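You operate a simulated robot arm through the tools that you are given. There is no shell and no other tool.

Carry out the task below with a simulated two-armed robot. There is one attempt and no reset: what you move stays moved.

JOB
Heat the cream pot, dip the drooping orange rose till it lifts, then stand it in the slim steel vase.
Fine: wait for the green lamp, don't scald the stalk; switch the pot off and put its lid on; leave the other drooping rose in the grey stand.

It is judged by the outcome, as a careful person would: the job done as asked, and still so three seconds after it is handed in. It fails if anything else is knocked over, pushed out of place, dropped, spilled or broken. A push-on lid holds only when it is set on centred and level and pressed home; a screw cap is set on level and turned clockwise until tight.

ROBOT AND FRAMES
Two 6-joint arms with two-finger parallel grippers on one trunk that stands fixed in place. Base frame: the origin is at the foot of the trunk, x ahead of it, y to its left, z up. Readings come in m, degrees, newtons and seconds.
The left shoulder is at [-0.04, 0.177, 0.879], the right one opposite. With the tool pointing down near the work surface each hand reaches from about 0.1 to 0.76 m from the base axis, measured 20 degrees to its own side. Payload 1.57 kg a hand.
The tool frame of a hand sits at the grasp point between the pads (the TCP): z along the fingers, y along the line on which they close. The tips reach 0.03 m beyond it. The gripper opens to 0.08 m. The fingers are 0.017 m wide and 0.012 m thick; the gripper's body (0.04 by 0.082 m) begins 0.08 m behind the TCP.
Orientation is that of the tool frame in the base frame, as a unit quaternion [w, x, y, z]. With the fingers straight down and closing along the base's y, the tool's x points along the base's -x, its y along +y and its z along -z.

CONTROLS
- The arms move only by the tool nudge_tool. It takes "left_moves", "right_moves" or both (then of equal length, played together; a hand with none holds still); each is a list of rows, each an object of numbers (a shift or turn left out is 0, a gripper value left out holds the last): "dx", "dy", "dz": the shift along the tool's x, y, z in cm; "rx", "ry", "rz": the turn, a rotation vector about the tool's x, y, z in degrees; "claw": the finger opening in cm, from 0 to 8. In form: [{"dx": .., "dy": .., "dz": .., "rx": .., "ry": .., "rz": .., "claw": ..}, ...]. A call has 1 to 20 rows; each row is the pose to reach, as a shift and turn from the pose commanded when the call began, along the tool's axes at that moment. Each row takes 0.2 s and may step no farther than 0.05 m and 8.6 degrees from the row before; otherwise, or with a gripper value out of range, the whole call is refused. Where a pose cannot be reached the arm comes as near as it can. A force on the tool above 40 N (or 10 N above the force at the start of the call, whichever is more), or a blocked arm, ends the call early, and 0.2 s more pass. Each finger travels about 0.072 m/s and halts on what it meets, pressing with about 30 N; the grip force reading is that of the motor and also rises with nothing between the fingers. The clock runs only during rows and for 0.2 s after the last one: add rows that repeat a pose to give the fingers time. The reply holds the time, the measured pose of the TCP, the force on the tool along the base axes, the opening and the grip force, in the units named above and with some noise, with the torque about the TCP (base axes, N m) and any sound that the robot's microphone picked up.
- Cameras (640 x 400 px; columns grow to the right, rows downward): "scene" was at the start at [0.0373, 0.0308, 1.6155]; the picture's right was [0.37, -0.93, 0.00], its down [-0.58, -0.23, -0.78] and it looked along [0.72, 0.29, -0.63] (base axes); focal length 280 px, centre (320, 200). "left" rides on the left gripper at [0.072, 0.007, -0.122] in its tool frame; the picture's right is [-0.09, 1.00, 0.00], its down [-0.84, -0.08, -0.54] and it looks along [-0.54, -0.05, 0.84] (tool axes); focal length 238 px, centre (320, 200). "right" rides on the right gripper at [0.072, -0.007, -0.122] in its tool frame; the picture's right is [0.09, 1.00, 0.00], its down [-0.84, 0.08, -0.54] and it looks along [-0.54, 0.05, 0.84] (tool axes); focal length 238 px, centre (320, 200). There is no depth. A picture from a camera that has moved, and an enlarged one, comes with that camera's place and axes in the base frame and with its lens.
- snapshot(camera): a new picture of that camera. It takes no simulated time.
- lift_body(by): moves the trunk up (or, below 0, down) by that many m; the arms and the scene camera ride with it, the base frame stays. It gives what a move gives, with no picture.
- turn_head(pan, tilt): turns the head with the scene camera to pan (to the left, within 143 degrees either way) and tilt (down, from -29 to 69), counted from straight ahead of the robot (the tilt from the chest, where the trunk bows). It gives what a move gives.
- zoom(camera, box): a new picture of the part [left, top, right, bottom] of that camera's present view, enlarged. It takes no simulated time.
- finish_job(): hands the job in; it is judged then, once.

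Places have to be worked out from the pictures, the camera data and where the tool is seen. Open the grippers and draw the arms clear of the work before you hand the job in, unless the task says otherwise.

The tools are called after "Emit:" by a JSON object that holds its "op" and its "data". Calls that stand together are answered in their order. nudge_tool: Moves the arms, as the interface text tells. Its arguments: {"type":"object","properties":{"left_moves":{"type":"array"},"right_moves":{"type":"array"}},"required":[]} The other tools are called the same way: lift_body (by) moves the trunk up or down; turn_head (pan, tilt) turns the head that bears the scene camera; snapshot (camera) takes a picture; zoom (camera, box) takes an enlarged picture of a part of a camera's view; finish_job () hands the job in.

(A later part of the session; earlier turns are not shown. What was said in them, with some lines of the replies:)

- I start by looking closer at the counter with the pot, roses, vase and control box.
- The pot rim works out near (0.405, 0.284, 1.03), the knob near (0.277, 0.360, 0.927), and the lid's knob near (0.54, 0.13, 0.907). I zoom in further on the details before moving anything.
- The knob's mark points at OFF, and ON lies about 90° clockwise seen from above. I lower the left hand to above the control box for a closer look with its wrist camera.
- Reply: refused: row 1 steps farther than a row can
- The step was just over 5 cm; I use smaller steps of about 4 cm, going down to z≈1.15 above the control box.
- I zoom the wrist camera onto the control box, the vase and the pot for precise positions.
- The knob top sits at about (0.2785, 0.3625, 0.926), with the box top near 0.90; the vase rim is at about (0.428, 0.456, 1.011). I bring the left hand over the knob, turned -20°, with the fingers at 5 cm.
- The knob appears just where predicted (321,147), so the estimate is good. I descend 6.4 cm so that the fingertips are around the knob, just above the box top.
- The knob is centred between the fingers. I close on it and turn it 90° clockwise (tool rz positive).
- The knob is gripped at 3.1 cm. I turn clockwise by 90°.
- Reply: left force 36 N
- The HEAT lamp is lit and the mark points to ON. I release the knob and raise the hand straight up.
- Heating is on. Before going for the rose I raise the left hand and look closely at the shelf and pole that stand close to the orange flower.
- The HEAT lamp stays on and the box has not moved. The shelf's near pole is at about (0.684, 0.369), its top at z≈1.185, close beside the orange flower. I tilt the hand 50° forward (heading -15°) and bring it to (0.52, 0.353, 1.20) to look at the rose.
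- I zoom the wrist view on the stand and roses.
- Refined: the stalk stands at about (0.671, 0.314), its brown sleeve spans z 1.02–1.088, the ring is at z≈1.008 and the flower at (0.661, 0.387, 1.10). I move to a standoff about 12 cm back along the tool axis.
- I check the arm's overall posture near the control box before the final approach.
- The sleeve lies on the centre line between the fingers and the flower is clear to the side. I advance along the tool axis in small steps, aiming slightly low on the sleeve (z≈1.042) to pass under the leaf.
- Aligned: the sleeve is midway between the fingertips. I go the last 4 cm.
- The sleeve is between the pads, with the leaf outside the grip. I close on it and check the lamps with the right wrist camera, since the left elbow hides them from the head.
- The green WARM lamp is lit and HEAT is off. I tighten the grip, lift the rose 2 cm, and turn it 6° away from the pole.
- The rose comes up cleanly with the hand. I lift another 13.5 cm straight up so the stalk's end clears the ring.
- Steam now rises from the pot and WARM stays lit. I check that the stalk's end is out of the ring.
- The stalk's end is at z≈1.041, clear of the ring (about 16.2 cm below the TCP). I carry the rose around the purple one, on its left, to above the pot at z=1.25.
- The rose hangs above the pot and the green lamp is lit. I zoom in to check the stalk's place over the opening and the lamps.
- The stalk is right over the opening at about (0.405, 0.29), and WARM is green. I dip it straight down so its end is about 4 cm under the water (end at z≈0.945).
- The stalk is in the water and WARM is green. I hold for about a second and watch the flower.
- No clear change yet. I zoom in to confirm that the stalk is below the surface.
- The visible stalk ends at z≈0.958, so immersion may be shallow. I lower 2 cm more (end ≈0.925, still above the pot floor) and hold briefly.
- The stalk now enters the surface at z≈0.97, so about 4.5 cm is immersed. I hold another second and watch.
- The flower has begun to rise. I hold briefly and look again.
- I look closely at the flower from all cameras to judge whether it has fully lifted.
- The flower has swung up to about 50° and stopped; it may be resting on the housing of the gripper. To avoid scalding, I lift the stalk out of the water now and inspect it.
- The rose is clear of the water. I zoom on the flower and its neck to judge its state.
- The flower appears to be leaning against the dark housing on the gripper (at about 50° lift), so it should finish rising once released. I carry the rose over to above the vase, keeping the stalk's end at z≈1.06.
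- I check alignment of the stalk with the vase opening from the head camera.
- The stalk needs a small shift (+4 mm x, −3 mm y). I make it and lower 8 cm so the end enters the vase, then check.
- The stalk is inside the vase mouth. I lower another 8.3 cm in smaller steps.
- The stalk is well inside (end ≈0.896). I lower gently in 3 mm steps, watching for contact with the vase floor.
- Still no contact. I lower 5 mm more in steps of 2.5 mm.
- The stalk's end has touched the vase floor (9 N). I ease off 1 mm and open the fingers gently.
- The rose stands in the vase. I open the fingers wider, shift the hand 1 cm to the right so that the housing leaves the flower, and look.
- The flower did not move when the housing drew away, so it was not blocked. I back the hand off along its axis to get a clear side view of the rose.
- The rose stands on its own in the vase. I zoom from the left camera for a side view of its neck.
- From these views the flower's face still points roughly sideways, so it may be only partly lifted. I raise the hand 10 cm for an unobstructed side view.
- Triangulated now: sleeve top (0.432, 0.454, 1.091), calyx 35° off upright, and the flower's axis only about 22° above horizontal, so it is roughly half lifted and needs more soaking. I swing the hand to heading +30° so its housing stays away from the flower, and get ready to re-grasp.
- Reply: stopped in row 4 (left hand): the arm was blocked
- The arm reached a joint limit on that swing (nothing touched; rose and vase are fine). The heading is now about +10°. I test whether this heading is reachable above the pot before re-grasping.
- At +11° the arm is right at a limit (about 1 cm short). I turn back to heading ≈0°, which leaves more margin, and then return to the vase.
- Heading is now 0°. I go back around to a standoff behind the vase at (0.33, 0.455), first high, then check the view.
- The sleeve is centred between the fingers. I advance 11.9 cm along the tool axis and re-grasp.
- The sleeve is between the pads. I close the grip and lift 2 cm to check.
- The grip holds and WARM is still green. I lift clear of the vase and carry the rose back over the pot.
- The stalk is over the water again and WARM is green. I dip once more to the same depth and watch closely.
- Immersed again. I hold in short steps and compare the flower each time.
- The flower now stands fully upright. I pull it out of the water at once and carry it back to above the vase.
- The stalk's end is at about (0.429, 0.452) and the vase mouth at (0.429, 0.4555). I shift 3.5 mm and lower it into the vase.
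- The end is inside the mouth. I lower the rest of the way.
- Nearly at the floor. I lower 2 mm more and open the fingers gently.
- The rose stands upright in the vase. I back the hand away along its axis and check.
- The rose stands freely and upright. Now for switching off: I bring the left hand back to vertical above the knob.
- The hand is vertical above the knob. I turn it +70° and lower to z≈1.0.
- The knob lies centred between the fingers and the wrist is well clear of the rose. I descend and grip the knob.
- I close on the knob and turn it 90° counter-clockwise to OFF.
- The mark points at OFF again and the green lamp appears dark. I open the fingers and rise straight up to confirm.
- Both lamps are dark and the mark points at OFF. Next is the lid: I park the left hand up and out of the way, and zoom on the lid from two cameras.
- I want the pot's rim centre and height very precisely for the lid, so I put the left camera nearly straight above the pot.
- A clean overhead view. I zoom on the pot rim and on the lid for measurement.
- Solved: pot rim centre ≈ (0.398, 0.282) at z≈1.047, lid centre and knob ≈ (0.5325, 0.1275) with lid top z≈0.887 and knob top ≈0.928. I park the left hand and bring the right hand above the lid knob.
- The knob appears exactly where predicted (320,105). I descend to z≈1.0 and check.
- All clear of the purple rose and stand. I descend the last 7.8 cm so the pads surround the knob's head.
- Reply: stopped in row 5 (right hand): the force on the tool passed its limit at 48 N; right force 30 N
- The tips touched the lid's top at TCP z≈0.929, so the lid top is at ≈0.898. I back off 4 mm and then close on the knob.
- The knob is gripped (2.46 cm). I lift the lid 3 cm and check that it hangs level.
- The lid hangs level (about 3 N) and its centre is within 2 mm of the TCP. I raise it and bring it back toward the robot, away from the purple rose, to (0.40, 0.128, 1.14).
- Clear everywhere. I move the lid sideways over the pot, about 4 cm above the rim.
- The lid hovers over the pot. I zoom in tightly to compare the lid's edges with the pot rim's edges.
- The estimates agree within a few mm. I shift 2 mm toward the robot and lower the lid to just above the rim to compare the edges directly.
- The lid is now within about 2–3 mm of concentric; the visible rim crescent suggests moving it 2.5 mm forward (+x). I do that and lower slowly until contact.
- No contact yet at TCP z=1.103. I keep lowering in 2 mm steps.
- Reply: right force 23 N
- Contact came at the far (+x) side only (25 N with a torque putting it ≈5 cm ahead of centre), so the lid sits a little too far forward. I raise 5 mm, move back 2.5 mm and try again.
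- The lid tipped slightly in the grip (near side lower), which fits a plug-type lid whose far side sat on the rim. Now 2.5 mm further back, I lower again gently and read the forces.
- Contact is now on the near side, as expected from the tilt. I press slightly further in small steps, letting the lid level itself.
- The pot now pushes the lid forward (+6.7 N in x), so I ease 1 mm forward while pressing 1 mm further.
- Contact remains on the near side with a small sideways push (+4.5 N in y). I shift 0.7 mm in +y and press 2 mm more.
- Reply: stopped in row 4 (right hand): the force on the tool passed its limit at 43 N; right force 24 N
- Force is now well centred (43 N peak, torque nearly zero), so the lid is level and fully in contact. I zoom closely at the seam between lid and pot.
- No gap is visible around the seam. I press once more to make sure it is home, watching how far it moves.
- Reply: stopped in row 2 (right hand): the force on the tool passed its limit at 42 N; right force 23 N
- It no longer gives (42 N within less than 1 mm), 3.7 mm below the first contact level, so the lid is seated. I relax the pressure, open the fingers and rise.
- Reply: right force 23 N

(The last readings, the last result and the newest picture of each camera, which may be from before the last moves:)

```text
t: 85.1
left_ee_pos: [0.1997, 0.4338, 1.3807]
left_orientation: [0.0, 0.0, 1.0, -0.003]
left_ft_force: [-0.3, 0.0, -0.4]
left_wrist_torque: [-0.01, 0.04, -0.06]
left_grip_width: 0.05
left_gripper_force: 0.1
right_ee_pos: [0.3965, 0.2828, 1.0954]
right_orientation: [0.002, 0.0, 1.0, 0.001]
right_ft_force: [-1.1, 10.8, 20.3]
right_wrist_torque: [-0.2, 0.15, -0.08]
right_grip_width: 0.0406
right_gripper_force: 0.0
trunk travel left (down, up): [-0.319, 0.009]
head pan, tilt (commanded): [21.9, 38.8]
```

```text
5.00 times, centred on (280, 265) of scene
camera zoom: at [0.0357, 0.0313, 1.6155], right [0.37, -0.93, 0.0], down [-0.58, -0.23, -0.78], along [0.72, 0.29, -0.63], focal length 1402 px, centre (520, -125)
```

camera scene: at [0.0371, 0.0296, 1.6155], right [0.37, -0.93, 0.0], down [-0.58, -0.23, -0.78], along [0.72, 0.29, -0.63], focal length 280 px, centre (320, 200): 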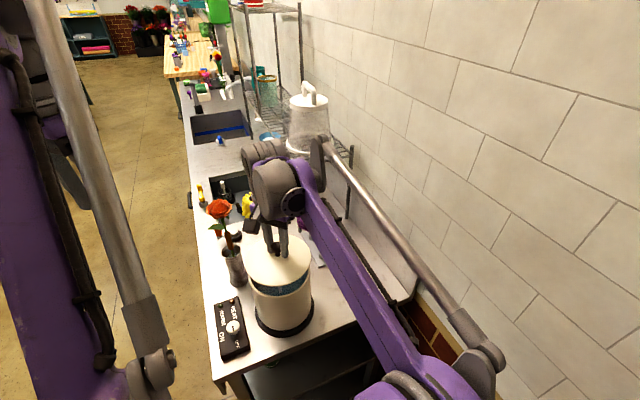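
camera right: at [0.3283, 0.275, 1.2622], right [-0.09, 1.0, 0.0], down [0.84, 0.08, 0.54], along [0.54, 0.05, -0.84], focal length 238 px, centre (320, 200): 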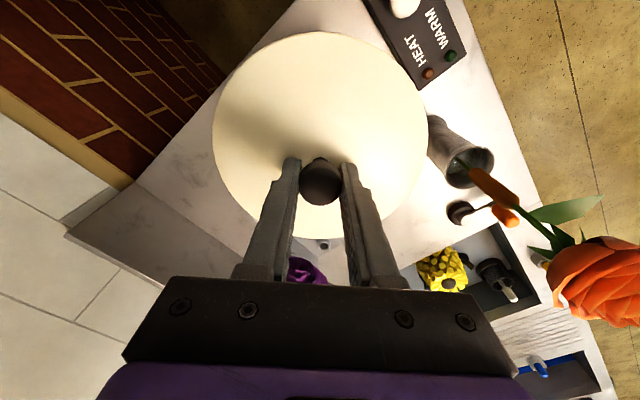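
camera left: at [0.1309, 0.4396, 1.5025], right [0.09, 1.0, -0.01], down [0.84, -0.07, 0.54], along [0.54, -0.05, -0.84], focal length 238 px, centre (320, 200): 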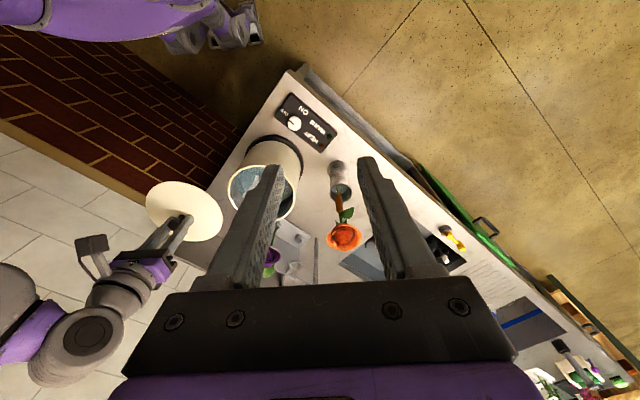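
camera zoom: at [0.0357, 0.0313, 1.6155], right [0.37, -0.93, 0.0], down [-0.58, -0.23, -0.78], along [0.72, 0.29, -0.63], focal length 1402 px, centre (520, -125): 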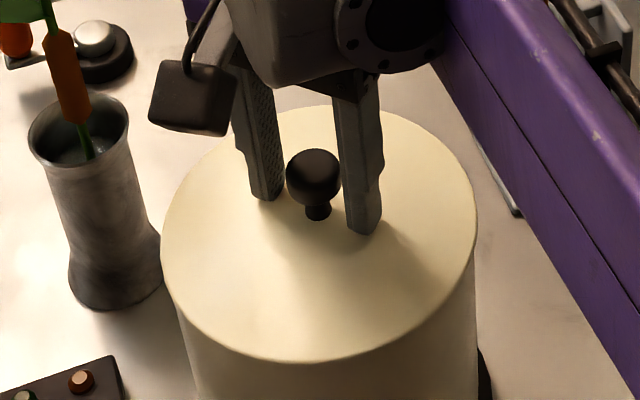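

The fingertips rest on the lid's top, so I raise straight up now that the knob is free.

Emit:
{"op": "nudge_tool", "data": {"right_moves": [{"dz": -0.4, "claw": 5}, {"dz": -1, "claw": 5}, {"dz": -2, "claw": 5}, {"dz": -4, "claw": 5}, {"dz": -4, "claw": 5}]}}

Emit:
{"op": "snapshot", "data": {"camera": "right"}}

Emit:
{"op": "zoom", "data": {"camera": "scene", "box": [235, 220, 325, 345]}}

Emit:
{"op": "zoom", "data": {"camera": "left", "box": [230, 120, 340, 230]}}

```text
t: 86.3
left_ee_pos: [0.2014, 0.4317, 1.3796]
left_orientation: [0.0, -0.001, 1.0, -0.002]
left_ft_force: [0.5, 0.5, 0.7]
left_wrist_torque: [-0.02, 0.04, -0.02]
left_grip_width: 0.05
left_gripper_force: 0.0
right_ee_pos: [0.3974, 0.2829, 1.1343]
right_orientation: [0.002, 0.0, 1.0, 0.001]
right_ft_force: [-0.4, 0.3, -0.1]
right_wrist_torque: [-0.03, 0.0, 0.01]
right_grip_width: 0.0504
right_gripper_force: 0.1
trunk travel left (down, up): [-0.319, 0.009]
head pan, tilt (commanded): [21.9, 38.8]
```

```text
taken
camera right: at [0.3263, 0.2758, 1.2566], right [-0.09, 1.0, 0.0], down [0.83, 0.08, 0.55], along [0.54, 0.05, -0.84], focal length 238 px, centre (320, 200)
```

right: 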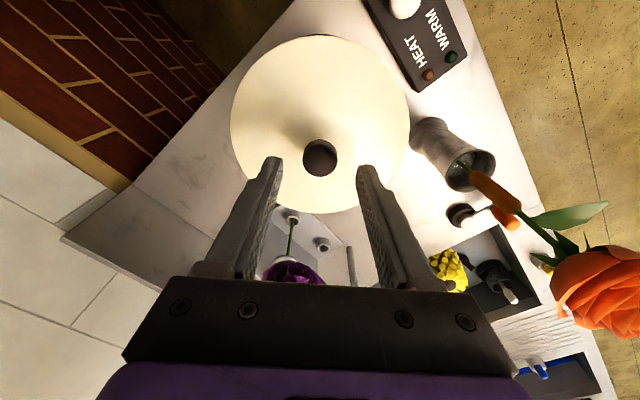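

```text
3.20 times, centred on (280, 282) of scene
camera zoom: at [0.0374, 0.0309, 1.6154], right [0.37, -0.93, 0.0], down [-0.58, -0.23, -0.78], along [0.72, 0.29, -0.63], focal length 898 px, centre (448, -64)
```

zoom: 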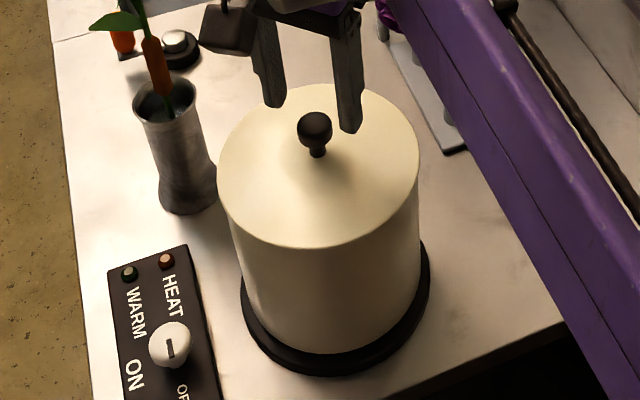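

```text
3.64 times, centred on (285, 175) of left
camera zoom: at [0.1298, 0.4394, 1.5026], right [0.09, 1.0, -0.01], down [0.84, -0.07, 0.54], along [0.54, -0.05, -0.84], focal length 867 px, centre (447, 291)
```

zoom: 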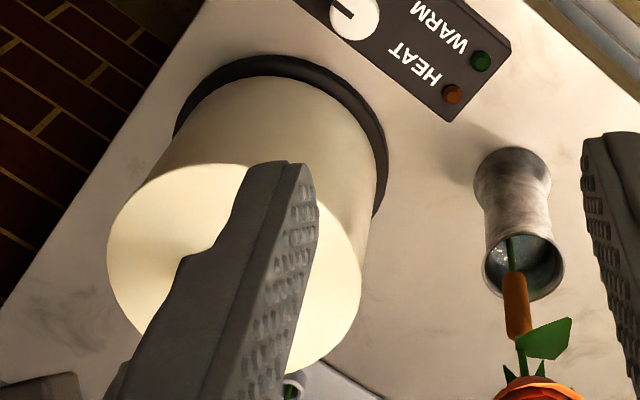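

The lid sits centred within about 1 mm and its drop matches its plug height. I withdraw the right arm to its starting place.

Emit:
{"op": "nudge_tool", "data": {"right_moves": [{"dz": -4}, {"dz": -8}, {"dz": -12}, {"dz": -16}, {"dx": 1.6, "dy": -3.8, "dz": -17.3}, {"dx": 3.2, "dy": -7.6, "dz": -18.6}, {"dx": 4.8, "dy": -11.4, "dz": -19.9}, {"dx": 6.4, "dy": -15.2, "dz": -21.2}, {"dx": 8, "dy": -19, "dz": -22.5}, {"dx": 9.6, "dy": -22.8, "dz": -24}, {"dx": 11.1, "dy": -26.3, "dz": -25.5}, {"dx": 11.1, "dy": -26.3, "dz": -25.5}]}}

Emit:
{"op": "snapshot", "data": {"camera": "scene"}}

Emit:
{"op": "zoom", "data": {"camera": "scene", "box": [200, 190, 350, 350]}}

Emit:
{"op": "zoom", "data": {"camera": "right", "box": [360, 50, 600, 250]}}

```text
t: 88.9
left_ee_pos: [0.2008, 0.4326, 1.379]
left_orientation: [0.0, 0.0, 1.0, -0.002]
left_ft_force: [-1.1, 0.0, -0.4]
left_wrist_torque: [-0.01, 0.01, 0.01]
left_grip_width: 0.05
left_gripper_force: 0.0
right_ee_pos: [0.2855, 0.0203, 1.3883]
right_orientation: [0.001, 0.0, 1.0, 0.001]
right_ft_force: [-1.1, -0.1, -0.4]
right_wrist_torque: [-0.01, 0.05, 0.01]
right_grip_width: 0.05
right_gripper_force: 0.1
right hand out of reach, approached as far as the arm can: row 3, 4, 5, 6
trunk travel left (down, up): [-0.319, 0.009]
head pan, tilt (commanded): [21.9, 38.8]
```

```text
taken
camera scene: at [0.038, 0.0317, 1.6154], right [0.37, -0.93, 0.0], down [-0.58, -0.23, -0.78], along [0.72, 0.29, -0.63], focal length 280 px, centre (320, 200)
```

scene: 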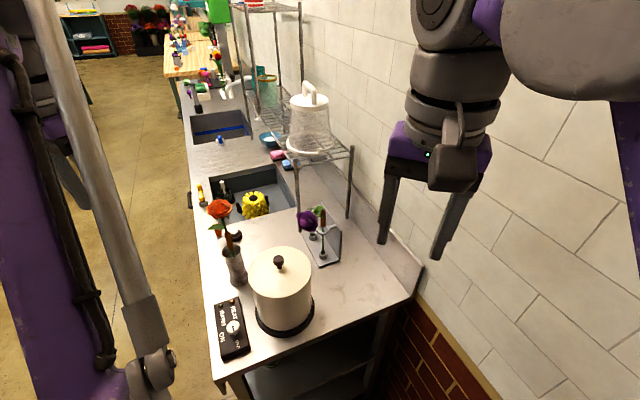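

```text
2.50 times, centred on (275, 270) of scene
camera zoom: at [0.038, 0.0317, 1.6154], right [0.37, -0.93, 0.0], down [-0.58, -0.23, -0.78], along [0.72, 0.29, -0.63], focal length 701 px, centre (432, 25)
```

zoom: 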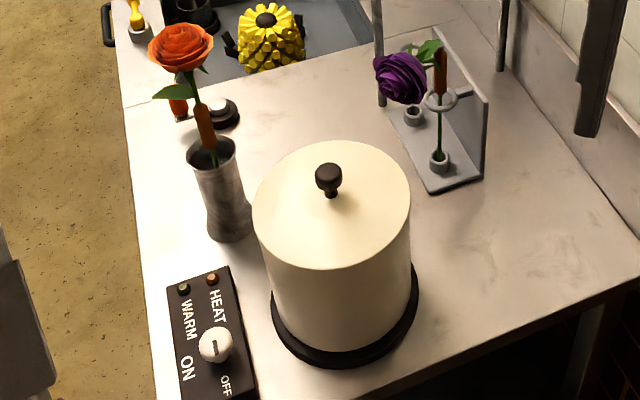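

```text
2.00 times, centred on (480, 150) of right
camera zoom: at [0.2144, 0.0132, 1.5107], right [-0.09, 1.0, 0.0], down [0.83, 0.08, 0.55], along [0.54, 0.05, -0.84], focal length 477 px, centre (0, 300)
```

zoom: 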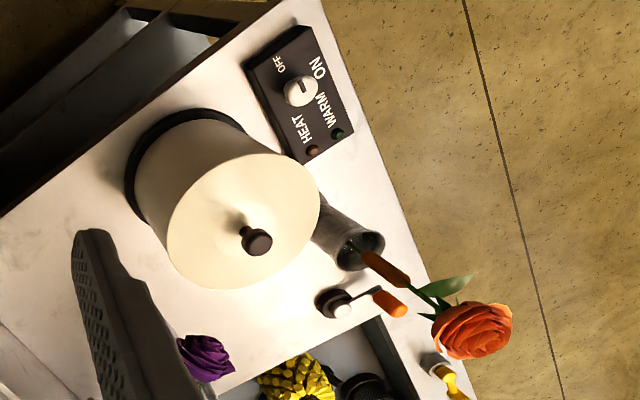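

Everything looks right; I inspect the lid's seat and the knob once more at high magnification now that the hand is out of the way.

Emit:
{"op": "zoom", "data": {"camera": "scene", "box": [245, 240, 317, 305]}}

Emit:
{"op": "zoom", "data": {"camera": "right", "box": [410, 95, 540, 205]}}

Emit:
{"op": "zoom", "data": {"camera": "scene", "box": [205, 190, 255, 290]}}

Emit:
{"op": "zoom", "data": {"camera": "scene", "box": [205, 290, 265, 365]}}

```text
6.15 times, centred on (281, 272) of scene
camera zoom: at [0.038, 0.0317, 1.6154], right [0.37, -0.93, 0.0], down [-0.58, -0.23, -0.78], along [0.72, 0.29, -0.63], focal length 1726 px, centre (560, -246)
```

zoom: 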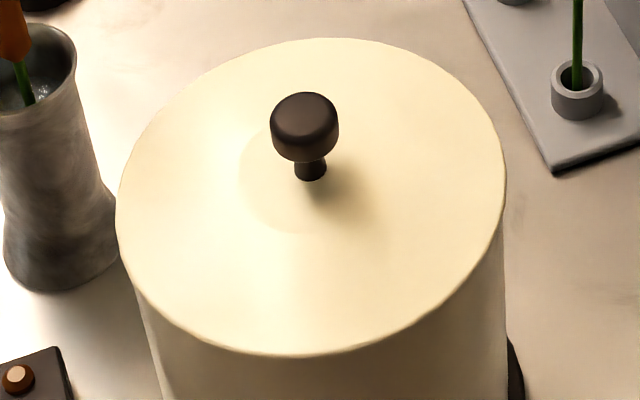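

```text
3.64 times, centred on (475, 150) of right
camera zoom: at [0.2144, 0.0132, 1.5107], right [-0.09, 1.0, 0.0], down [0.83, 0.08, 0.55], along [0.54, 0.05, -0.84], focal length 867 px, centre (-244, 382)
```

zoom: 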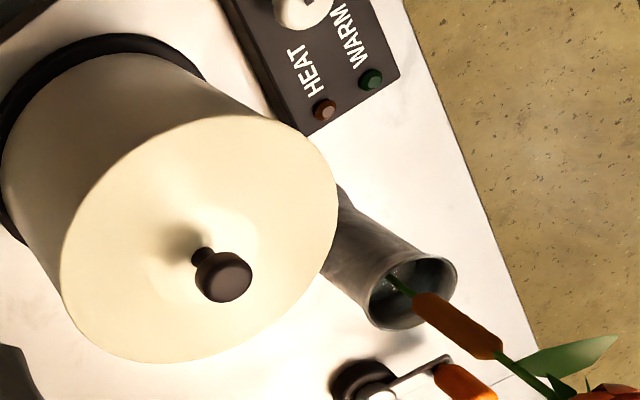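

```text
4.00 times, centred on (230, 240) of scene
camera zoom: at [0.038, 0.0317, 1.6154], right [0.37, -0.93, 0.0], down [-0.58, -0.23, -0.78], along [0.72, 0.29, -0.63], focal length 1122 px, centre (680, 40)
```

zoom: 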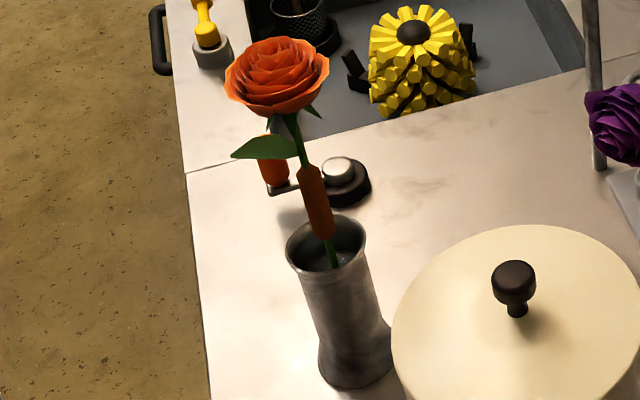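

```text
5.33 times, centred on (235, 328) of scene
camera zoom: at [0.038, 0.0317, 1.6154], right [0.37, -0.93, 0.0], down [-0.58, -0.23, -0.78], along [0.72, 0.29, -0.63], focal length 1496 px, centre (773, -480)
```

zoom: 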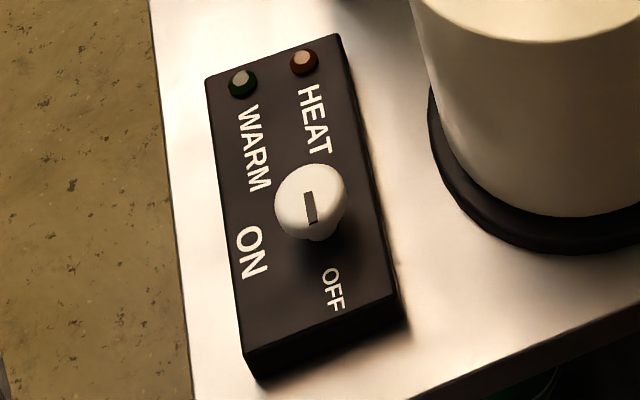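

The lid's top edge is only about 2–3 mm above the rim level, so it is seated; the knob is at OFF, the rose stands upright in the vase and the purple one is untouched. I open both grippers fully, move the left hand a little further back, and take a last look.

Emit:
{"op": "nudge_tool", "data": {"left_moves": [{"dx": 0, "dz": -0.5, "claw": 8}, {"dx": 0, "dz": -1, "claw": 8}, {"dx": 0, "dz": -1, "claw": 8}], "right_moves": [{"dx": 0, "claw": 8}, {"dx": 0, "claw": 8}, {"dx": 0, "claw": 8}]}}

Emit:
{"op": "snapshot", "data": {"camera": "scene"}}

Emit:
{"op": "snapshot", "data": {"camera": "left"}}

```text
t: 89.7
left_ee_pos: [0.2001, 0.4321, 1.39]
left_orientation: [0.0, 0.0, 1.0, -0.003]
left_ft_force: [-0.2, 0.4, 0.3]
left_wrist_torque: [-0.03, 0.02, 0.0]
left_grip_width: 0.08
left_gripper_force: 0.0
right_ee_pos: [0.2858, 0.0182, 1.3887]
right_orientation: [0.002, 0.0, 1.0, 0.001]
right_ft_force: [0.1, 0.7, 0.0]
right_wrist_torque: [0.0, 0.0, -0.01]
right_grip_width: 0.0799
right_gripper_force: 0.1
trunk travel left (down, up): [-0.319, 0.009]
head pan, tilt (commanded): [21.9, 38.8]
```

```text
taken
camera scene: at [0.0372, 0.0306, 1.6154], right [0.37, -0.93, 0.0], down [-0.58, -0.23, -0.78], along [0.72, 0.29, -0.63], focal length 280 px, centre (320, 200)
```

scene: 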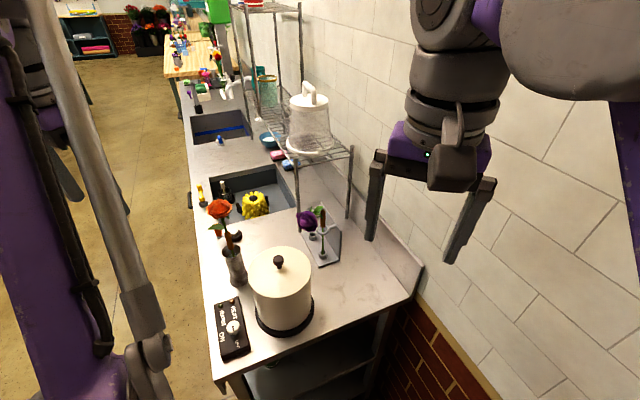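

```text
taken
camera left: at [0.1298, 0.4393, 1.5126], right [0.09, 1.0, -0.01], down [0.84, -0.07, 0.54], along [0.54, -0.05, -0.84], focal length 238 px, centre (320, 200)
```

left: 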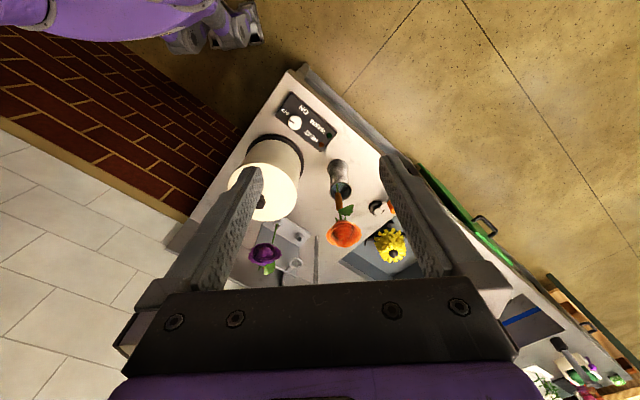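

Both arms are clear with their grippers open. The pot is off with its lid on, the orange rose stands upright in the steel vase, and the purple rose is still in the grey stand. I hand the job in.

Emit:
{"op": "finish_job", "data": {}}

```text
The job is handed in.
```

The job is done and handed in; I haven't seen the verdict.

- **Rose:** After the green lamp came on, I dipped the orange rose. The first dip lifted it only about halfway, so I took it back out of the vase and dipped it again, briefly. It then stood fully upright, and I pulled it out at once. It now stands in the slim steel vase.
- **Scalding:** The stalk was in the water roughly five seconds in all. I saw no sign of scalding, but I had no direct way to check.
- **Pot:** The knob is back at OFF and both lamps are dark.
- **Lid:** It went on at the third try, after two small position corrections. I pressed it until it stopped moving, at just over 40 N. It looks level and centred to within about 1 mm, with no visible gap. I did not pull on it to test that it holds.
- **Everything else:** The purple rose is still in the grey stand, and I saw nothing else moved or knocked over. Both grippers are open and the arms are clear of the work.
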